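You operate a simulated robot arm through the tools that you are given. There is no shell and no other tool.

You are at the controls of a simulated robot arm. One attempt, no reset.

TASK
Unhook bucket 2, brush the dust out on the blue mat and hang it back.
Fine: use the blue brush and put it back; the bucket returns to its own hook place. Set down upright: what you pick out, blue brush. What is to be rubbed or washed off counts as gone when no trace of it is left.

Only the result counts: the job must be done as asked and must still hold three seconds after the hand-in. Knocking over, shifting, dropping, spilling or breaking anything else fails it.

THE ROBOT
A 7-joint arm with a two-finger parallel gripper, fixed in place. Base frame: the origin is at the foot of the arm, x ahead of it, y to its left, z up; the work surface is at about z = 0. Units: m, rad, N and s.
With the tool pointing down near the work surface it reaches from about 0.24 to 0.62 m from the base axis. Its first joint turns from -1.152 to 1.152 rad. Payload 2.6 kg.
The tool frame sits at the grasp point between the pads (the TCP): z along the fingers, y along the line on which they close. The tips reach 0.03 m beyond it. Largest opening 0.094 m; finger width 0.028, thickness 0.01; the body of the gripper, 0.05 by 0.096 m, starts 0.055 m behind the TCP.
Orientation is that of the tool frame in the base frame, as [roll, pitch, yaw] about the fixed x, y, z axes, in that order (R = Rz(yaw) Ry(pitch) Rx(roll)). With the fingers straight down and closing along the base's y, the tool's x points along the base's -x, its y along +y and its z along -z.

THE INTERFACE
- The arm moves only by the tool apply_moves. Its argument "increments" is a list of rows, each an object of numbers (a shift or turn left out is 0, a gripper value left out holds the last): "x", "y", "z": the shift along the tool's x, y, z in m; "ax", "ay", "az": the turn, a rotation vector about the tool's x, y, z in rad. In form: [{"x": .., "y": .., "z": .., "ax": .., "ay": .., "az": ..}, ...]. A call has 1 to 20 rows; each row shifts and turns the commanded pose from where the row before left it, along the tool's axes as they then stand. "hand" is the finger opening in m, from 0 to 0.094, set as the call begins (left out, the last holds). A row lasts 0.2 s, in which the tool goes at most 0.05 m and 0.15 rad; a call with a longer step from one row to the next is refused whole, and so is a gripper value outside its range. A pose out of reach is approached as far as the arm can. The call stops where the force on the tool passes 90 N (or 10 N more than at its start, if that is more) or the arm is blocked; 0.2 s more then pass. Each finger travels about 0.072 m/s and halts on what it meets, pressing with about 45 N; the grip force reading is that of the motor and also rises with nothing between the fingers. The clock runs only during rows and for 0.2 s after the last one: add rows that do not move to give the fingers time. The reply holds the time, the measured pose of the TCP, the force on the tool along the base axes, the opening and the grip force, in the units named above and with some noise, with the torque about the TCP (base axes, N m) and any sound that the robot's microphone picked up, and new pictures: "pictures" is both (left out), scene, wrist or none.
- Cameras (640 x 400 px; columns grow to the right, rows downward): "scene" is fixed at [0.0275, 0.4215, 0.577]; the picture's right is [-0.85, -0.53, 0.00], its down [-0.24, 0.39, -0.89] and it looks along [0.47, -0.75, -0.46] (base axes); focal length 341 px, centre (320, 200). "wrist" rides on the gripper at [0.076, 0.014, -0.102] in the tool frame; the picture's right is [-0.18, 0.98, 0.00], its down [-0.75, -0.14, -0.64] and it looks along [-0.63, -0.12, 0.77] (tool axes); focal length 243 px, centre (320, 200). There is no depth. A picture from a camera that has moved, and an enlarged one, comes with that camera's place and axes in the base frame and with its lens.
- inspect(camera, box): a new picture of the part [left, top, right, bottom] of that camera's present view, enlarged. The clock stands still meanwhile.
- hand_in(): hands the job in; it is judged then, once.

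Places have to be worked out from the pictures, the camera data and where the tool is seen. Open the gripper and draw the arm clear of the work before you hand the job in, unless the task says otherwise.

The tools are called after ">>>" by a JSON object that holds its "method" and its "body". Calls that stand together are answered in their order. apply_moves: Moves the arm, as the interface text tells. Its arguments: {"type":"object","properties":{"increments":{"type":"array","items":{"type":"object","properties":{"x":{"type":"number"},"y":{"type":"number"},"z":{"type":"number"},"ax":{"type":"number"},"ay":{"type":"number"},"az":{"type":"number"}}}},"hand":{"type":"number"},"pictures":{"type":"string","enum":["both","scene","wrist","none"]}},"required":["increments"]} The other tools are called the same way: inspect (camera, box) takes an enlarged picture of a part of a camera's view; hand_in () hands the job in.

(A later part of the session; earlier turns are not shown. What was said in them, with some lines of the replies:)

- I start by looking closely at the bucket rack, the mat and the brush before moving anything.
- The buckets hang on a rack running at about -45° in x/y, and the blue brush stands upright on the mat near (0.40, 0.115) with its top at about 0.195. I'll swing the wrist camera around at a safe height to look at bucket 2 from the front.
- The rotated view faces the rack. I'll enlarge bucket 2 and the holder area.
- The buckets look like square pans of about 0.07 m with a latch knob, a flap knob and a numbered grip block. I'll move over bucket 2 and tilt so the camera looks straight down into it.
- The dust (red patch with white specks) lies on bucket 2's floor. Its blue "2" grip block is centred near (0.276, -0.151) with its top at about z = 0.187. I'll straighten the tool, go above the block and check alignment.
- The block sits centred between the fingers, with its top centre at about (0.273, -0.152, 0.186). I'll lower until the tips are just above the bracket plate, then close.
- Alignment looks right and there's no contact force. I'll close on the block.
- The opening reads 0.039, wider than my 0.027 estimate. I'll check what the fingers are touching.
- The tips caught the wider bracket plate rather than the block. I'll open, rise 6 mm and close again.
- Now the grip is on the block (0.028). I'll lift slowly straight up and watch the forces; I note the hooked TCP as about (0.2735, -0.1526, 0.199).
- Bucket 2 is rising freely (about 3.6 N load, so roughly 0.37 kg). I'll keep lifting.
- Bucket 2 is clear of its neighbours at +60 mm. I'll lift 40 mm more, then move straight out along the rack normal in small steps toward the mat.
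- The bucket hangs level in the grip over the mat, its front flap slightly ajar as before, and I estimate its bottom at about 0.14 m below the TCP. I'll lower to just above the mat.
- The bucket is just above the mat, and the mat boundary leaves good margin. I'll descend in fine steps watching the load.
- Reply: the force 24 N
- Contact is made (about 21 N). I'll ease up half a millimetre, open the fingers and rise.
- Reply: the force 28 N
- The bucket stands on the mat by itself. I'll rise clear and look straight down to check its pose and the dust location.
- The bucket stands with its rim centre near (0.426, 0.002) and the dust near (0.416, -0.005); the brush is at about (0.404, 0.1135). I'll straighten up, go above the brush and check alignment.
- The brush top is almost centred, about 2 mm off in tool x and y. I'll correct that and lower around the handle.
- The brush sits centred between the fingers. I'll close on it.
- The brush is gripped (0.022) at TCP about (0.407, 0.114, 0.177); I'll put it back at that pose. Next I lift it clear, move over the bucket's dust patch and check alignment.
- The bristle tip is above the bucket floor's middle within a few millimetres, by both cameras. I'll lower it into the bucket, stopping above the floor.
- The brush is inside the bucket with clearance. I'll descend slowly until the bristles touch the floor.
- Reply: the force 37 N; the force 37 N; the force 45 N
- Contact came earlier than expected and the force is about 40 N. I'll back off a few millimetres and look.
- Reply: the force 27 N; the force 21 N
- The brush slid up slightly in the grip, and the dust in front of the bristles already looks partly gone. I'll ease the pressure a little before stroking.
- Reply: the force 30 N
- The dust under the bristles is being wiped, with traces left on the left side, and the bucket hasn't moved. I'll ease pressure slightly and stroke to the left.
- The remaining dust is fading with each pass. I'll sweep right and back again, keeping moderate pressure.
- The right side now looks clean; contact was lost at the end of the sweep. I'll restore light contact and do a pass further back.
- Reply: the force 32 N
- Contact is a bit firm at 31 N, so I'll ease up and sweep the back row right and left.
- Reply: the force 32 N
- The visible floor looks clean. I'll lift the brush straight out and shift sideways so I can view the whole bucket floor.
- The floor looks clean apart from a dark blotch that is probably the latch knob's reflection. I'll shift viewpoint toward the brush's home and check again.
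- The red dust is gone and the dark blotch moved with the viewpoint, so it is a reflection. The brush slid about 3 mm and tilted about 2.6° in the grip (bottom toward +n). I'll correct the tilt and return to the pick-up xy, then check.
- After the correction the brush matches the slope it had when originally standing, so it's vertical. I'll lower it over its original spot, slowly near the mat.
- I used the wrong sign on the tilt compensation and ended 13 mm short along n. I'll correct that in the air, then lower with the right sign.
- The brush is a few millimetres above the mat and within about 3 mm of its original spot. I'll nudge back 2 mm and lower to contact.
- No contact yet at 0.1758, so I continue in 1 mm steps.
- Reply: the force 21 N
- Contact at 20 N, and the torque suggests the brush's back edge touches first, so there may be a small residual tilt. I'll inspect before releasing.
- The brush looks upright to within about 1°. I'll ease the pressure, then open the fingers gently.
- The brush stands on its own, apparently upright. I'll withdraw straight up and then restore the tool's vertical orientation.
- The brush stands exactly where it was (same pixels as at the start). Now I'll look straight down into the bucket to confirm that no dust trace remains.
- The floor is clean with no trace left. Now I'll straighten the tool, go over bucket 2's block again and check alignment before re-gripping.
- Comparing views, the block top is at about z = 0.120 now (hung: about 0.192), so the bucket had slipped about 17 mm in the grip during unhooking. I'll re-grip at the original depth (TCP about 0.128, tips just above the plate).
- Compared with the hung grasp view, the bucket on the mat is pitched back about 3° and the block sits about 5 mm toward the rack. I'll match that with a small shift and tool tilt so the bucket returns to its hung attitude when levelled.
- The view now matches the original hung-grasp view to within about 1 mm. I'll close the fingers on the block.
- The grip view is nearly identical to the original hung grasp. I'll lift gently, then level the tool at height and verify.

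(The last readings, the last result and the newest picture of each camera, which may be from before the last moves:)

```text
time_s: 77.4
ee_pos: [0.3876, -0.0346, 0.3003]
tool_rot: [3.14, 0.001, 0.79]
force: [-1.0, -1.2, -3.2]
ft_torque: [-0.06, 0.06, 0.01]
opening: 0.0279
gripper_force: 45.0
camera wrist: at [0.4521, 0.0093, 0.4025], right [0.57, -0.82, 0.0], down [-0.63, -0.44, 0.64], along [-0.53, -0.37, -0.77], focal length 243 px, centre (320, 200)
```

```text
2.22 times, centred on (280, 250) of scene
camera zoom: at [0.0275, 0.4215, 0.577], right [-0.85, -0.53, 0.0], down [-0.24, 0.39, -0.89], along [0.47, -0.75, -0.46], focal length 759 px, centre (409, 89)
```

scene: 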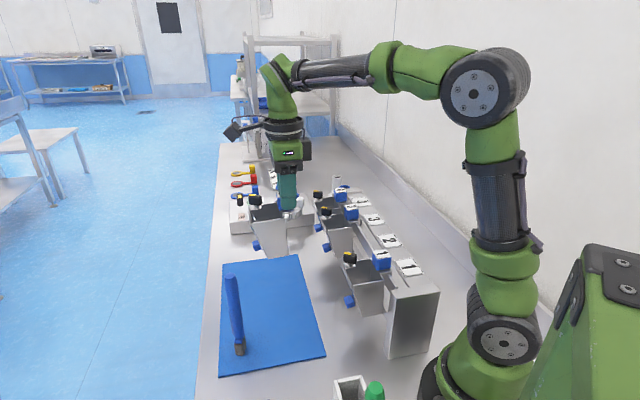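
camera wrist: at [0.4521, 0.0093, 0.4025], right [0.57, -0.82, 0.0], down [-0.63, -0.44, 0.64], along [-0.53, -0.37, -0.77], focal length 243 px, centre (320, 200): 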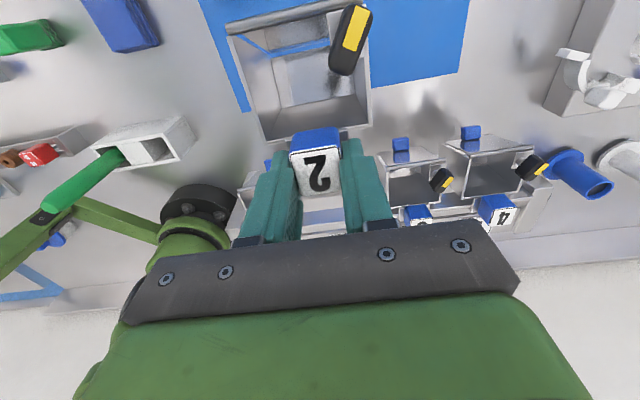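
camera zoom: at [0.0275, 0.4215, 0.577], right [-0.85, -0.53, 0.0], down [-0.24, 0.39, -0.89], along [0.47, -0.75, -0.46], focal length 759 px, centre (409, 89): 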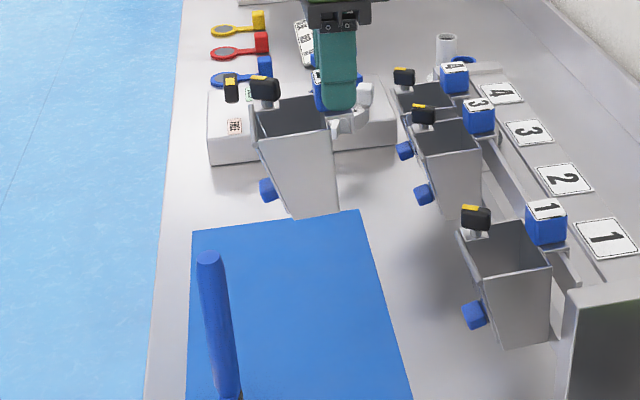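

The hold is identical to the original hung grasp. I'll carry the bucket back along the rack normal to above its hook at the safe height and then measure the pose.

>>> {"method": "apply_moves", "body": {"increments": [{"x": -0.02, "y": 0.0027}, {"x": -0.02}, {"x": -0.02}, {"x": -0.02}, {"x": -0.02}, {"x": -0.02}, {"x": -0.02}, {"x": -0.015}, {"x": -0.0093}, {}, {}, {}], "pictures": "none"}}

>>> {"method": "apply_moves", "body": {"increments": [{}], "pictures": "none"}}

>>> {"method": "apply_moves", "body": {"increments": [{}], "pictures": "none"}}

>>> {"method": "apply_moves", "body": {"increments": [{}], "pictures": "none"}}

>>> {"method": "apply_moves", "body": {"increments": [{}]}}

>>> {"method": "inspect", "body": {"camera": "scene", "box": [300, 140, 420, 300]}}

>>> {"method": "inspect", "body": {"camera": "wrist", "box": [200, 20, 440, 220]}}

```text
time_s: 80.0
ee_pos: [0.275, -0.1536, 0.3008]
tool_rot: [3.14, 0.001, 0.789]
force: [-0.4, -0.3, -4.1]
ft_torque: [-0.06, 0.05, 0.02]
opening: 0.0278
gripper_force: 44.8
```

```text
time_s: 80.4
ee_pos: [0.2741, -0.1533, 0.3012]
tool_rot: [3.141, 0.0, 0.789]
force: [0.2, 0.1, -3.9]
ft_torque: [-0.05, 0.1, -0.01]
opening: 0.0278
gripper_force: 45.1
```

```text
time_s: 80.8
ee_pos: [0.2752, -0.1539, 0.3014]
tool_rot: [3.141, 0.002, 0.79]
force: [0.5, -0.3, -3.5]
ft_torque: [-0.11, 0.05, 0.0]
opening: 0.0276
gripper_force: 45.0
```

```text
time_s: 81.2
ee_pos: [0.2755, -0.1544, 0.3015]
tool_rot: [-3.14, 0.002, 0.79]
force: [-0.4, -0.3, -3.6]
ft_torque: [-0.09, 0.1, 0.02]
opening: 0.0275
gripper_force: 44.9
```

```text
time_s: 81.6
ee_pos: [0.2749, -0.1546, 0.3013]
tool_rot: [-3.142, 0.0, 0.79]
force: [0.5, -0.7, -4.0]
ft_torque: [-0.04, 0.09, -0.01]
opening: 0.0275
gripper_force: 44.9
camera wrist: at [0.3381, -0.1103, 0.4035], right [0.57, -0.82, 0.0], down [-0.63, -0.44, 0.64], along [-0.53, -0.37, -0.77], focal length 243 px, centre (320, 200)
```

scene: 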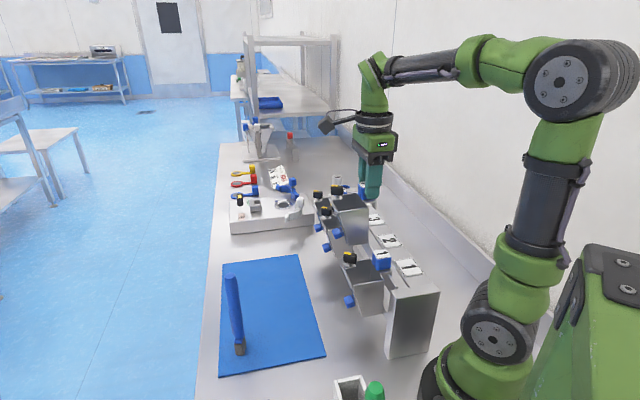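
wrist: 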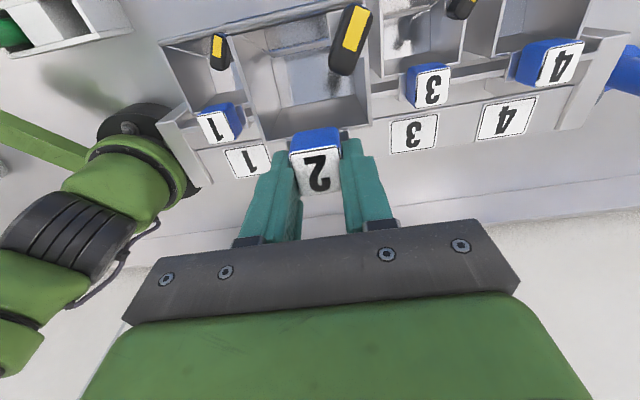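

```text
2.50 times, centred on (360, 220) of scene
camera zoom: at [0.0275, 0.4215, 0.577], right [-0.85, -0.53, 0.0], down [-0.24, 0.39, -0.89], along [0.47, -0.75, -0.46], focal length 854 px, centre (220, 150)
```

zoom: 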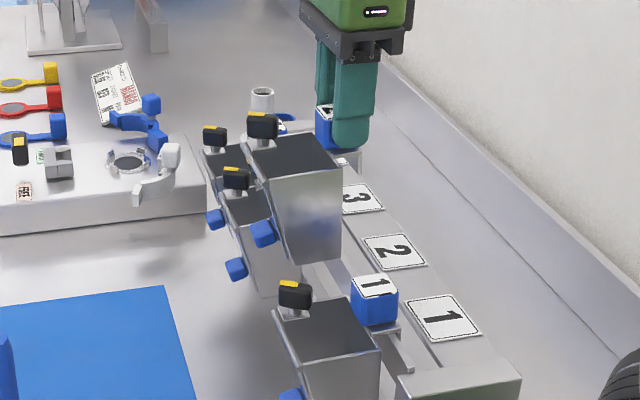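

```text
2.00 times, centred on (320, 120) of wrist
camera zoom: at [0.3381, -0.1103, 0.4035], right [0.57, -0.82, 0.0], down [-0.63, -0.44, 0.64], along [-0.53, -0.37, -0.77], focal length 485 px, centre (320, 360)
```

zoom: 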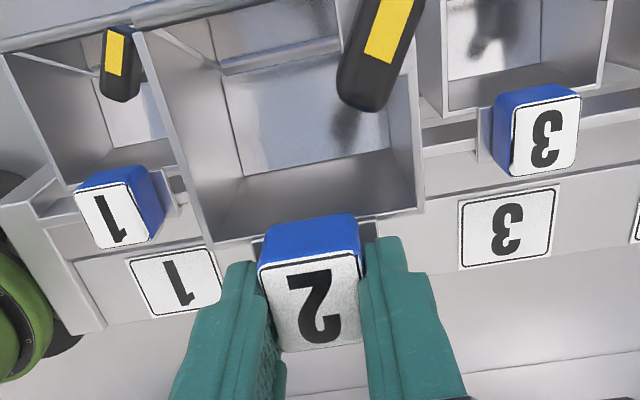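

I'm above the hook with only about a 2 mm lateral offset to correct. I'll correct it and lower to just above the seated height.

>>> {"method": "apply_moves", "body": {"increments": [{"y": -0.002}, {"z": 0.02}, {"z": 0.02}, {"z": 0.015}, {"z": 0.01}, {}, {}]}}

>>> {"method": "inspect", "body": {"camera": "scene", "box": [310, 180, 410, 320]}}

>>> {"method": "inspect", "body": {"camera": "wrist", "box": [200, 20, 440, 220]}}

```text
time_s: 83.2
ee_pos: [0.2744, -0.1539, 0.2359]
tool_rot: [-3.141, -0.001, 0.79]
force: [0.6, 0.0, -3.3]
ft_torque: [-0.09, 0.13, 0.03]
opening: 0.0279
gripper_force: 45.2
camera wrist: at [0.3371, -0.11, 0.3384], right [0.57, -0.82, 0.0], down [-0.63, -0.44, 0.64], along [-0.53, -0.36, -0.77], focal length 243 px, centre (320, 200)
```

scene: 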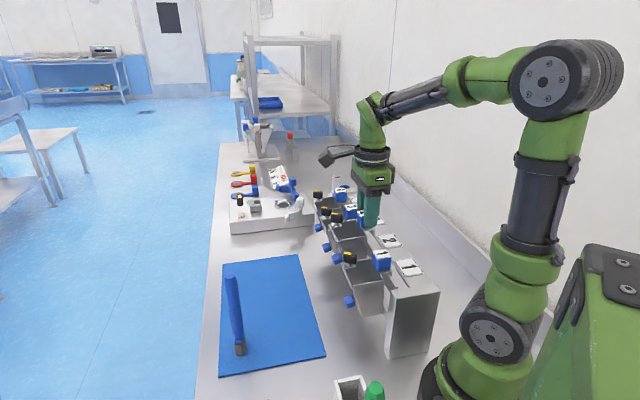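
wrist: 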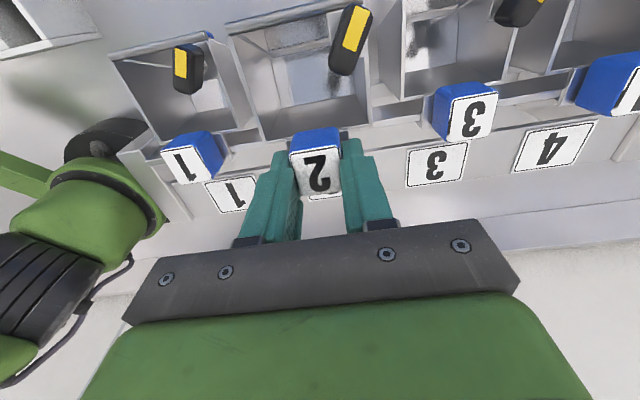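

```text
2.86 times, centred on (360, 250) of scene
camera zoom: at [0.0275, 0.4215, 0.577], right [-0.85, -0.53, 0.0], down [-0.24, 0.39, -0.89], along [0.47, -0.75, -0.46], focal length 976 px, centre (206, 57)
```

zoom: 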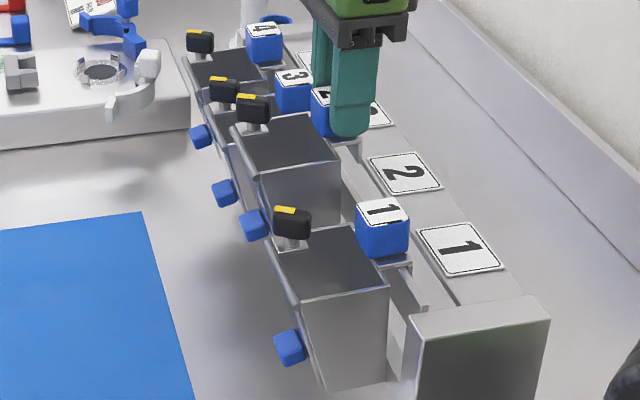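

```text
2.00 times, centred on (320, 120) of wrist
camera zoom: at [0.3371, -0.11, 0.3384], right [0.57, -0.82, 0.0], down [-0.63, -0.44, 0.64], along [-0.53, -0.36, -0.77], focal length 485 px, centre (320, 360)
```

zoom: 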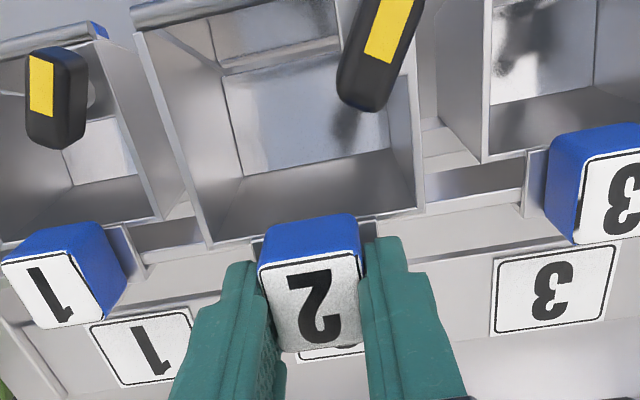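

The pose is about 1.3 mm off in u. I'll trim that and lower in small steps, checking force.

>>> {"method": "apply_moves", "body": {"increments": [{"y": -0.0013}, {"z": 0.006}, {"z": 0.006}, {"z": 0.005}, {}], "pictures": "none"}}

>>> {"method": "apply_moves", "body": {"increments": [{"z": 0.004}, {"z": 0.004}, {}]}}

>>> {"method": "inspect", "body": {"camera": "wrist", "box": [200, 20, 440, 220]}}

>>> {"method": "inspect", "body": {"camera": "scene", "box": [310, 180, 410, 320]}}

```text
time_s: 84.4
ee_pos: [0.2728, -0.1523, 0.2199]
tool_rot: [-3.141, 0.001, 0.791]
force: [-1.1, -0.1, -3.2]
ft_torque: [-0.09, 0.08, -0.01]
opening: 0.0277
gripper_force: 45.5
```

```text
time_s: 85.2
ee_pos: [0.2727, -0.1514, 0.2122]
tool_rot: [-3.141, 0.0, 0.789]
force: [-0.6, -1.0, -2.7]
ft_torque: [-0.14, 0.14, -0.03]
opening: 0.0279
gripper_force: 45.2
camera wrist: at [0.3362, -0.1085, 0.3135], right [0.57, -0.82, 0.0], down [-0.63, -0.44, 0.64], along [-0.53, -0.36, -0.77], focal length 243 px, centre (320, 200)
```

scene: 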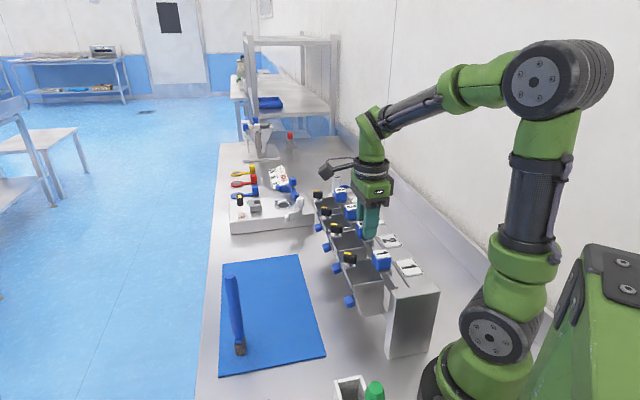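
wrist: 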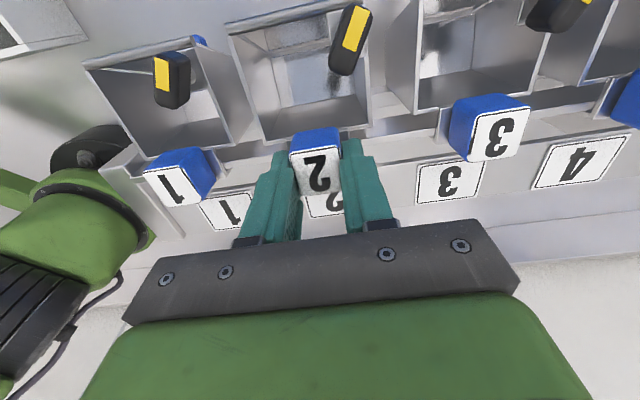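

```text
2.00 times, centred on (320, 120) of wrist
camera zoom: at [0.3362, -0.1085, 0.3135], right [0.57, -0.82, 0.0], down [-0.63, -0.44, 0.64], along [-0.53, -0.36, -0.77], focal length 485 px, centre (320, 360)
```

zoom: 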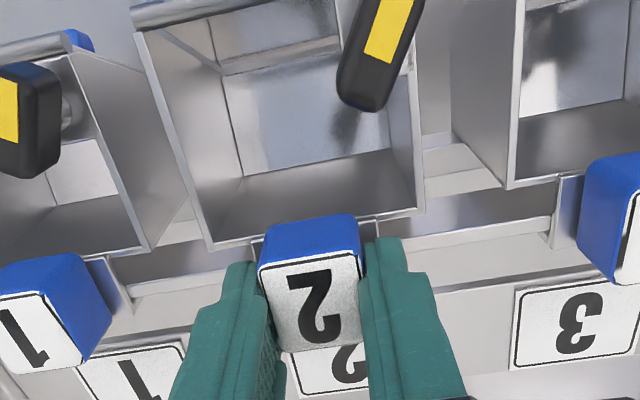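

```text
2.86 times, centred on (360, 250) of scene
camera zoom: at [0.0275, 0.4215, 0.577], right [-0.85, -0.53, 0.0], down [-0.24, 0.39, -0.89], along [0.47, -0.75, -0.46], focal length 976 px, centre (206, 57)
```

zoom: 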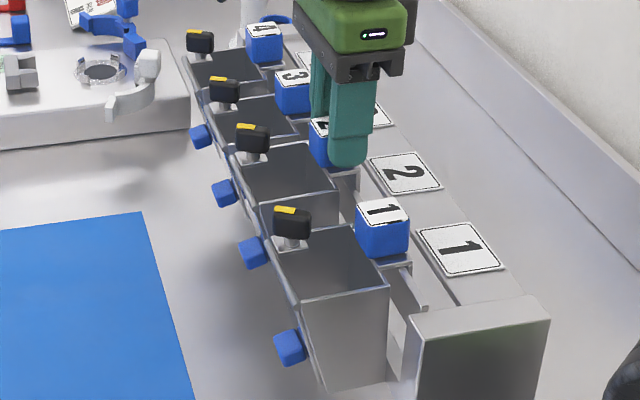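

There's no contact yet and the bucket lines up with its neighbours. I continue in 2–3 mm steps.

>>> {"method": "apply_moves", "body": {"increments": [{"z": 0.003}, {"z": 0.003}, {}], "pictures": "none"}}

>>> {"method": "apply_moves", "body": {"increments": [{"z": 0.002}, {}], "pictures": "none"}}

>>> {"method": "apply_moves", "body": {"increments": [{"z": 0.002}, {}]}}

>>> {"method": "inspect", "body": {"camera": "wrist", "box": [200, 20, 440, 220]}}

```text
time_s: 86.0
ee_pos: [0.2732, -0.1519, 0.2044]
tool_rot: [-3.141, 0.003, 0.788]
force: [-8.0, -8.2, 0.3]
ft_torque: [-0.53, 0.39, -0.23]
opening: 0.0275
gripper_force: 44.4
```

```text
time_s: 86.6
ee_pos: [0.2729, -0.1517, 0.2027]
tool_rot: [3.14, 0.002, 0.79]
force: [-12.4, -12.7, 3.3]
ft_torque: [-0.72, 0.53, -0.39]
opening: 0.0277
gripper_force: 44.9
```

```text
time_s: 87.2
ee_pos: [0.2732, -0.1522, 0.201]
tool_rot: [3.139, 0.005, 0.79]
force: [-11.9, -13.6, 3.0]
ft_torque: [-0.74, 0.54, -0.33]
opening: 0.0277
gripper_force: 45.1
camera wrist: at [0.336, -0.1082, 0.303], right [0.57, -0.82, 0.0], down [-0.63, -0.43, 0.64], along [-0.53, -0.37, -0.77], focal length 243 px, centre (320, 200)
```

scene: 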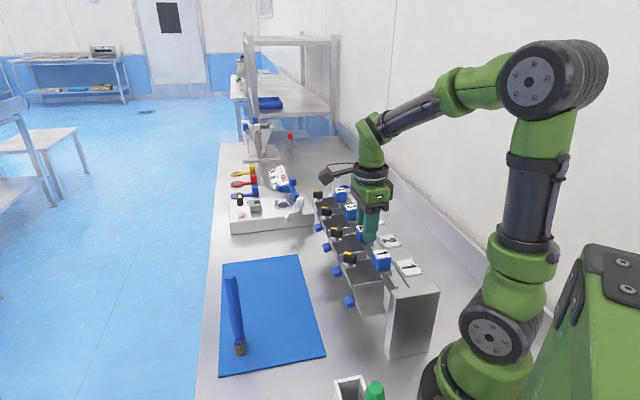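
wrist: 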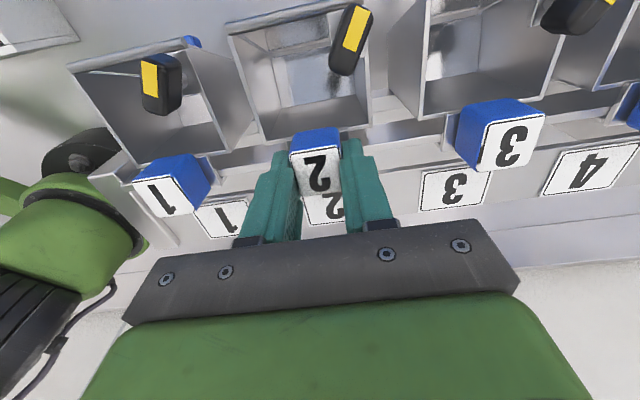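

```text
2.00 times, centred on (320, 120) of wrist
camera zoom: at [0.336, -0.1082, 0.303], right [0.57, -0.82, 0.0], down [-0.63, -0.43, 0.64], along [-0.53, -0.37, -0.77], focal length 485 px, centre (320, 360)
```

zoom: 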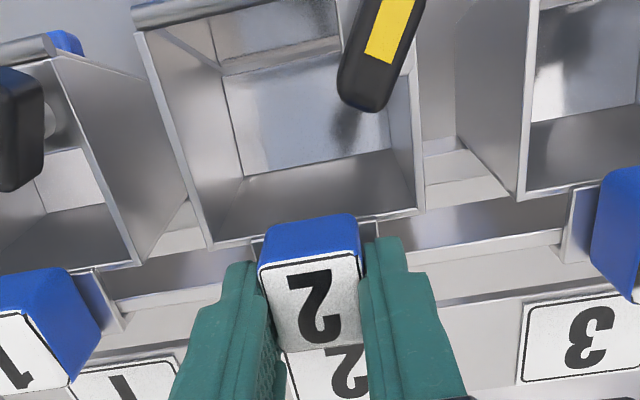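

The contact pushes the tool toward the rack (about 18 N along -n), so the bucket sits slightly too far out. I'll relieve it by moving 1 mm inward.

>>> {"method": "apply_moves", "body": {"increments": [{"x": -0.001}, {}], "pictures": "none"}}

>>> {"method": "apply_moves", "body": {"increments": [{"x": -0.0005}, {}], "pictures": "none"}}

```text
time_s: 87.8
ee_pos: [0.2712, -0.1507, 0.2007]
tool_rot: [3.141, 0.001, 0.792]
force: [-4.4, -10.6, -3.6]
ft_torque: [-0.53, 0.3, -0.2]
opening: 0.0278
gripper_force: 45.0
```

```text
time_s: 88.4
ee_pos: [0.2735, -0.1511, 0.2002]
tool_rot: [3.14, -0.002, 0.791]
force: [-4.6, -4.9, -1.9]
ft_torque: [-0.32, 0.17, -0.11]
opening: 0.0279
gripper_force: 45.1
```

The lateral force is dropping. I'll shift another 0.5 mm in and lower in 1 mm steps to find the seat.

>>> {"method": "apply_moves", "body": {"increments": [{"x": -0.0005, "z": 0.001}, {}], "pictures": "none"}}

>>> {"method": "apply_moves", "body": {"increments": [{"z": 0.001}, {}], "pictures": "none"}}

>>> {"method": "apply_moves", "body": {"increments": [{"z": 0.001}, {}]}}

>>> {"method": "inspect", "body": {"camera": "scene", "box": [310, 180, 410, 320]}}

```text
time_s: 89.0
ee_pos: [0.2723, -0.152, 0.2007]
tool_rot: [-3.139, -0.002, 0.79]
force: [1.9, 1.7, -3.8]
ft_torque: [0.22, -0.18, -0.12]
opening: 0.0277
gripper_force: 45.0
```

```text
time_s: 89.6
ee_pos: [0.2723, -0.1527, 0.1987]
tool_rot: [-3.14, -0.002, 0.792]
force: [2.9, 4.0, -2.1]
ft_torque: [0.42, -0.35, -0.21]
opening: 0.0278
gripper_force: 44.9
```

```text
time_s: 90.2
ee_pos: [0.2726, -0.1538, 0.199]
tool_rot: [3.141, 0.0, 0.789]
force: [-5.1, 9.8, 27.2]
ft_torque: [0.5, 0.47, -0.05]
opening: 0.0277
gripper_force: 44.6
camera wrist: at [0.3352, -0.1093, 0.3019], right [0.57, -0.82, 0.0], down [-0.63, -0.44, 0.64], along [-0.53, -0.36, -0.77], focal length 243 px, centre (320, 200)
```

scene: 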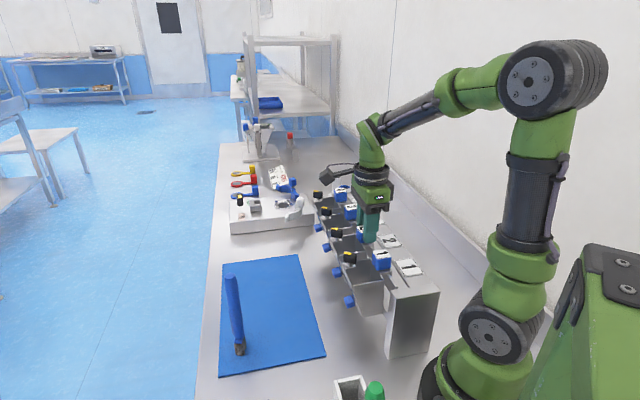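
wrist: 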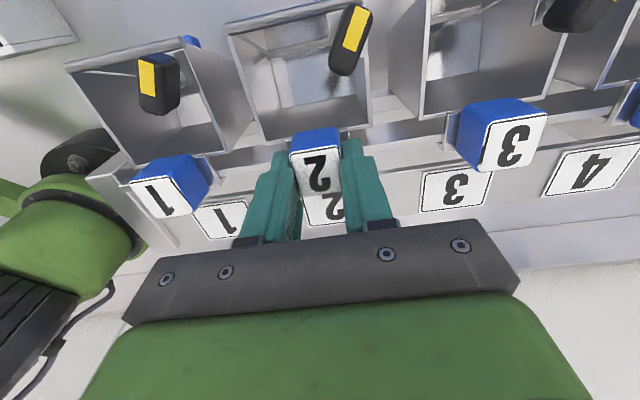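

```text
2.86 times, centred on (360, 250) of scene
camera zoom: at [0.0274, 0.4216, 0.577], right [-0.85, -0.53, 0.0], down [-0.24, 0.39, -0.89], along [0.47, -0.75, -0.46], focal length 976 px, centre (206, 57)
```

zoom: 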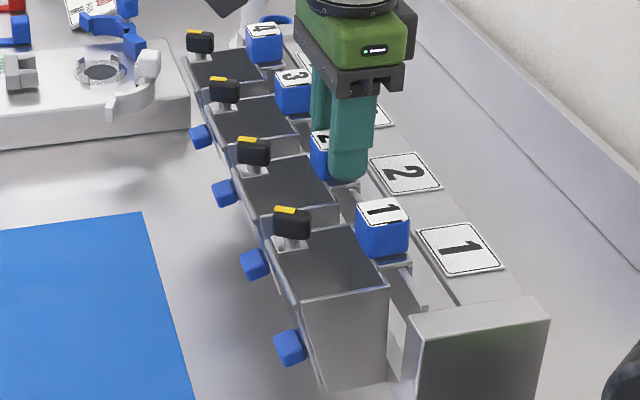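

The bucket is seated: 27 N of contact at the same TCP height (0.199) as originally hung. I'll ease the pressure, open, and check.

>>> {"method": "apply_moves", "body": {"increments": [{"z": -0.001}, {}], "pictures": "none"}}

>>> {"method": "apply_moves", "body": {"increments": [{}, {}, {}, {}], "hand": 0.055}}

>>> {"method": "inspect", "body": {"camera": "wrist", "box": [200, 20, 440, 220]}}

>>> {"method": "inspect", "body": {"camera": "scene", "box": [310, 180, 410, 320]}}

>>> {"method": "inspect", "body": {"camera": "scene", "box": [200, 240, 340, 380]}}

```text
time_s: 90.8
ee_pos: [0.2723, -0.1525, 0.2003]
tool_rot: [3.139, 0.0, 0.79]
force: [11.0, 4.6, 4.4]
ft_torque: [0.82, -1.0, -0.39]
opening: 0.0277
gripper_force: 45.2
```

```text
time_s: 91.8
ee_pos: [0.2713, -0.1531, 0.1984]
tool_rot: [-3.141, -0.001, 0.791]
force: [-0.1, -0.2, -0.6]
ft_torque: [0.01, -0.01, 0.02]
opening: 0.055
gripper_force: 0.1
camera wrist: at [0.3346, -0.1093, 0.3017], right [0.57, -0.82, 0.0], down [-0.63, -0.44, 0.64], along [-0.53, -0.37, -0.77], focal length 243 px, centre (320, 200)
```

scene: 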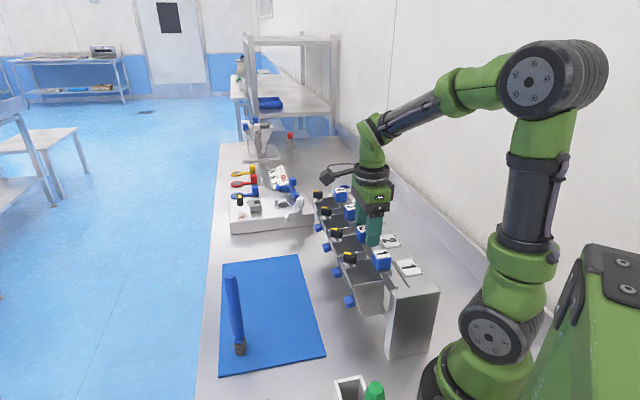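
wrist: 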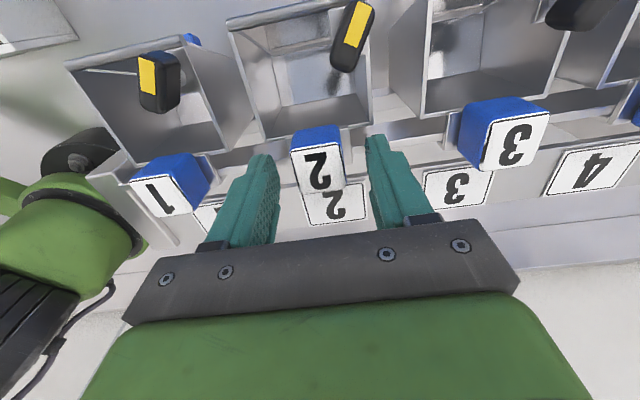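

```text
2.00 times, centred on (320, 120) of wrist
camera zoom: at [0.3346, -0.1093, 0.3017], right [0.57, -0.82, 0.0], down [-0.63, -0.44, 0.64], along [-0.53, -0.37, -0.77], focal length 485 px, centre (320, 360)
```

zoom: 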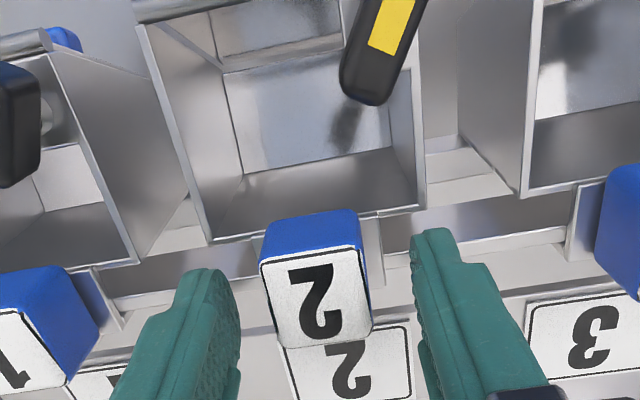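

```text
2.86 times, centred on (360, 250) of scene
camera zoom: at [0.0275, 0.4215, 0.577], right [-0.85, -0.53, 0.0], down [-0.24, 0.39, -0.89], along [0.47, -0.75, -0.46], focal length 976 px, centre (206, 57)
```

zoom: 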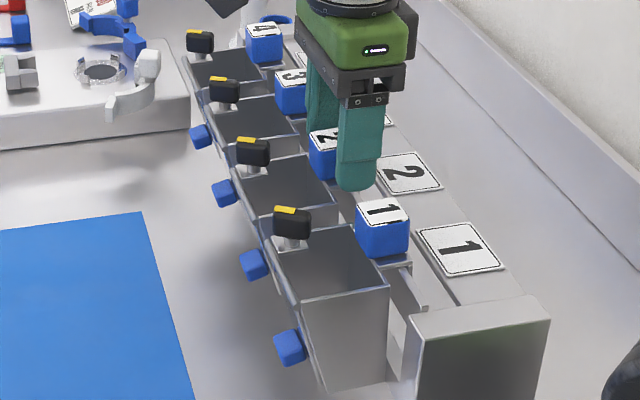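

```text
2.86 times, centred on (270, 310) of scene
camera zoom: at [0.0275, 0.4215, 0.577], right [-0.85, -0.53, 0.0], down [-0.24, 0.39, -0.89], along [0.47, -0.75, -0.46], focal length 976 px, centre (463, -114)
```

zoom: 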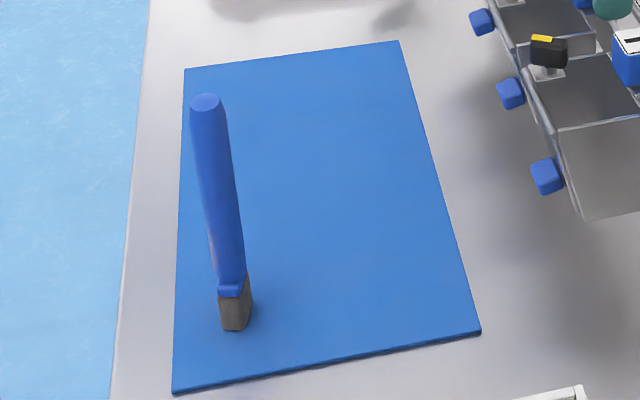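

The bucket hangs after release and the brush is still standing. I'll withdraw straight up and away, then compare the rack with the initial picture.

>>> {"method": "apply_moves", "body": {"increments": [{"z": -0.005}, {"z": -0.01}, {"z": -0.02}, {"z": -0.04}, {"z": -0.04}, {"z": -0.04}, {"x": 0.04}, {"x": 0.04}, {"x": 0.04}, {}, {}]}}

>>> {"method": "inspect", "body": {"camera": "scene", "box": [300, 170, 460, 370]}}

>>> {"method": "inspect", "body": {"camera": "scene", "box": [330, 200, 410, 260]}}

>>> {"method": "inspect", "body": {"camera": "wrist", "box": [240, 90, 440, 240]}}

```text
time_s: 94.2
ee_pos: [0.3579, -0.0681, 0.3547]
tool_rot: [-3.14, 0.0, 0.792]
force: [-0.1, 0.2, -0.1]
ft_torque: [-0.01, -0.02, -0.01]
opening: 0.0553
gripper_force: 0.1
camera wrist: at [0.4207, -0.0248, 0.457], right [0.57, -0.82, 0.0], down [-0.63, -0.44, 0.64], along [-0.53, -0.36, -0.77], focal length 243 px, centre (320, 200)
```

scene: 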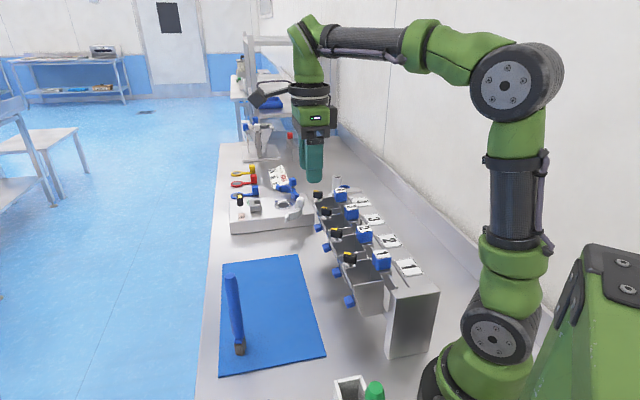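
wrist: 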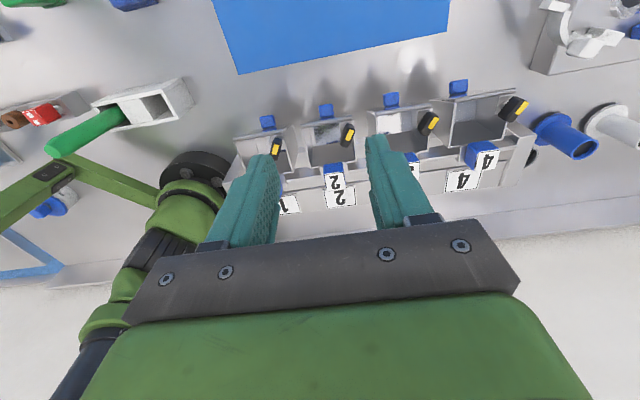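

```text
2.00 times, centred on (380, 270) of scene
camera zoom: at [0.0275, 0.4215, 0.577], right [-0.85, -0.53, 0.0], down [-0.24, 0.39, -0.89], along [0.47, -0.75, -0.46], focal length 683 px, centre (200, 60)
```

zoom: 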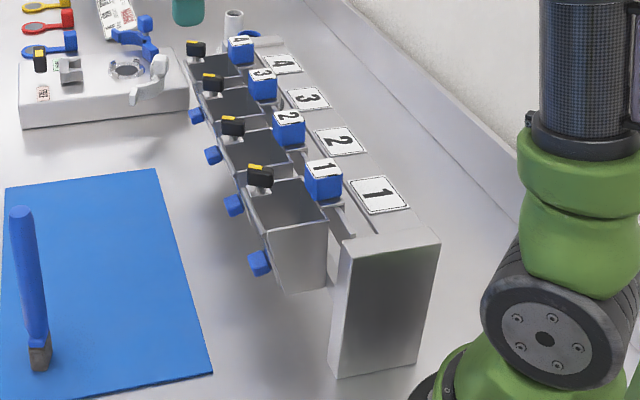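

```text
6.67 times, centred on (370, 230) of scene
camera zoom: at [0.0275, 0.4215, 0.577], right [-0.85, -0.53, 0.0], down [-0.24, 0.39, -0.89], along [0.47, -0.75, -0.46], focal length 2276 px, centre (-13, 0)
```

zoom: 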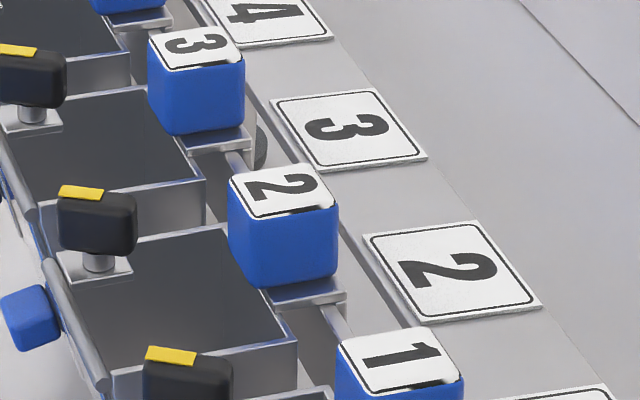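

```text
2.67 times, centred on (340, 165) of wrist
camera zoom: at [0.4207, -0.0248, 0.457], right [0.57, -0.82, 0.0], down [-0.63, -0.44, 0.64], along [-0.53, -0.36, -0.77], focal length 647 px, centre (267, 293)
```

zoom: 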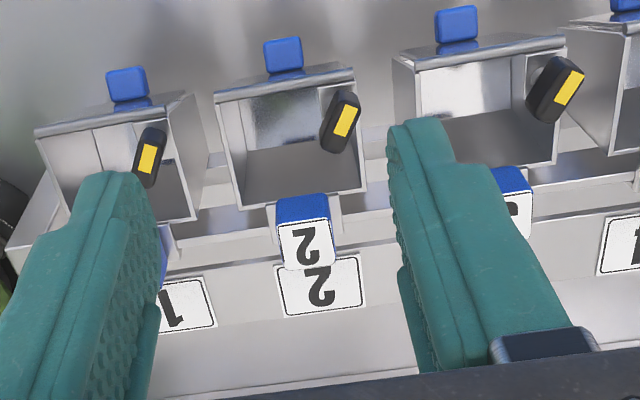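

Bucket 2 is back within about 1 mm of its original place. I want one more look straight down into it, to rule out any remaining trace (I see some graininess).

>>> {"method": "apply_moves", "body": {"increments": [{"x": -0.04}, {"x": -0.037, "z": 0.02}, {"z": 0.02}, {"ay": 0.136}, {"ay": 0.136}, {"ay": 0.136}, {"ay": 0.136}, {"ay": 0.136}, {}, {}]}}

>>> {"method": "inspect", "body": {"camera": "wrist", "box": [290, 145, 390, 240]}}

>>> {"method": "inspect", "body": {"camera": "wrist", "box": [305, 160, 365, 210]}}

```text
time_s: 96.4
ee_pos: [0.3014, -0.1223, 0.3151]
tool_rot: [3.139, -0.681, 0.792]
force: [-0.5, -0.3, 0.2]
ft_torque: [0.01, -0.03, -0.02]
opening: 0.0552
gripper_force: 0.1
camera wrist: at [0.3072, -0.1371, 0.4419], right [0.6, -0.79, -0.12], down [-0.8, -0.6, 0.02], along [-0.09, 0.08, -0.99], focal length 243 px, centre (320, 200)
```

scene: 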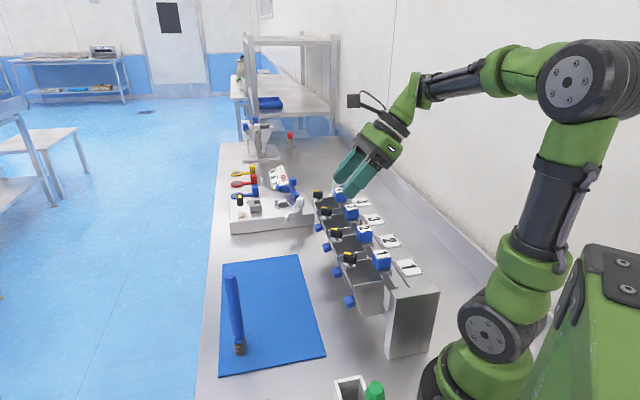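
wrist: 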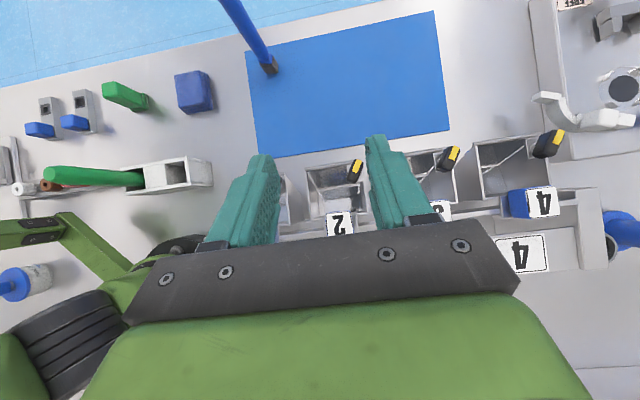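

```text
4.21 times, centred on (340, 192) of wrist
camera zoom: at [0.3072, -0.1371, 0.4419], right [0.6, -0.79, -0.12], down [-0.8, -0.6, 0.02], along [-0.09, 0.08, -0.99], focal length 1022 px, centre (236, 232)
```

zoom: 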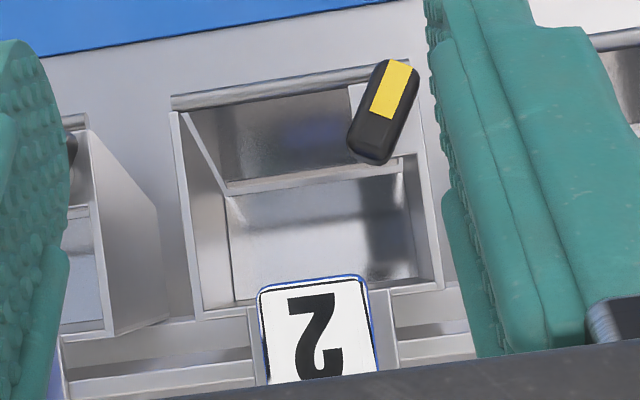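

```text
8.00 times, centred on (335, 185) of wrist
camera zoom: at [0.3072, -0.1371, 0.4419], right [0.6, -0.79, -0.12], down [-0.8, -0.6, 0.02], along [-0.09, 0.08, -0.99], focal length 1941 px, centre (200, 320)
```

zoom: 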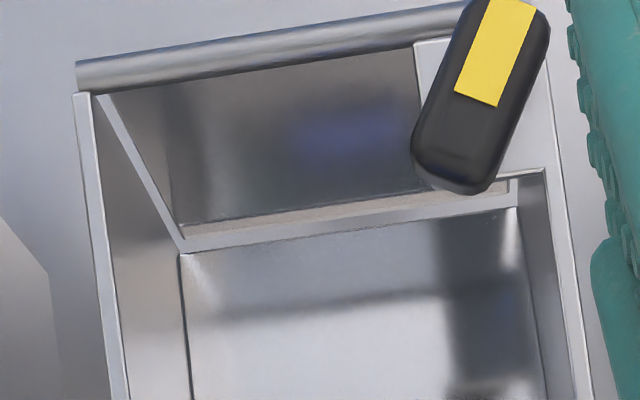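

The floor is spotless, and the bucket, its neighbours and the brush are all in place. I'll straighten the tool, open fully and move clear before handing in.

>>> {"method": "apply_moves", "body": {"increments": [{"z": -0.03}, {"ay": -0.136}, {"ay": -0.136}, {"ay": -0.136}, {"ay": -0.136}, {"ay": -0.136}, {"x": 0.03, "z": -0.03}, {"x": 0.03, "z": -0.02}, {"x": 0.03}, {}, {}], "hand": 0.094}}

>>> {"method": "inspect", "body": {"camera": "scene", "box": [200, 130, 460, 390]}}

```text
time_s: 98.8
ee_pos: [0.3521, -0.0715, 0.3893]
tool_rot: [3.142, -0.001, 0.789]
force: [0.0, 0.0, -0.1]
ft_torque: [-0.02, 0.01, 0.02]
opening: 0.094
gripper_force: 0.2
camera wrist: at [0.4152, -0.0284, 0.4908], right [0.57, -0.82, 0.0], down [-0.63, -0.44, 0.64], along [-0.53, -0.37, -0.77], focal length 243 px, centre (320, 200)
```

scene: 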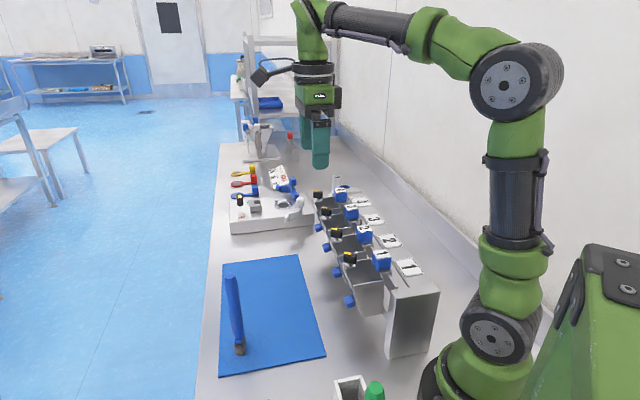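
wrist: 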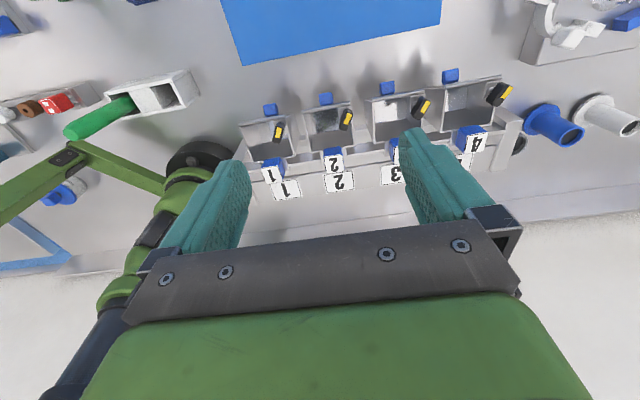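

```text
1.54 times, centred on (330, 260) of scene
camera zoom: at [0.0275, 0.4215, 0.577], right [-0.85, -0.53, 0.0], down [-0.24, 0.39, -0.89], along [0.47, -0.75, -0.46], focal length 525 px, centre (305, 108)
```

zoom: 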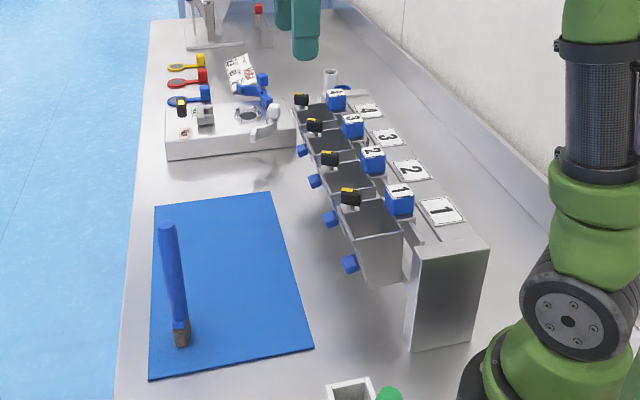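

Everything is back in place: bucket 2 hangs clean on its own hook, the blue brush stands upright at its original spot, and the arm is clear with the gripper open. I'm handing in.

>>> {"method": "hand_in", "body": {}}

```text
The job is handed in.
```

I handed the job in with bucket 2 brushed clean and back on its own hook. The result of the check isn't known yet.

- **Bucket 2:** In close-up views from above, on the mat and again after re-hanging, no trace of the red and white dust was left. It hangs within about 1 mm of its original place.
- **Blue brush:** It stands upright at its starting spot on the mat, matching the first pictures. I took "put it back" to mean that spot, not the empty slot in the white holder next to the green brush.
- **Everything else:** I saw nothing else moved or knocked over. The gripper is open and the arm is clear of the work.

While lifting the bucket off, it slipped about 17 mm in the grip. I gripped it again at the original depth before hanging it back, and it settled at the same height as before.
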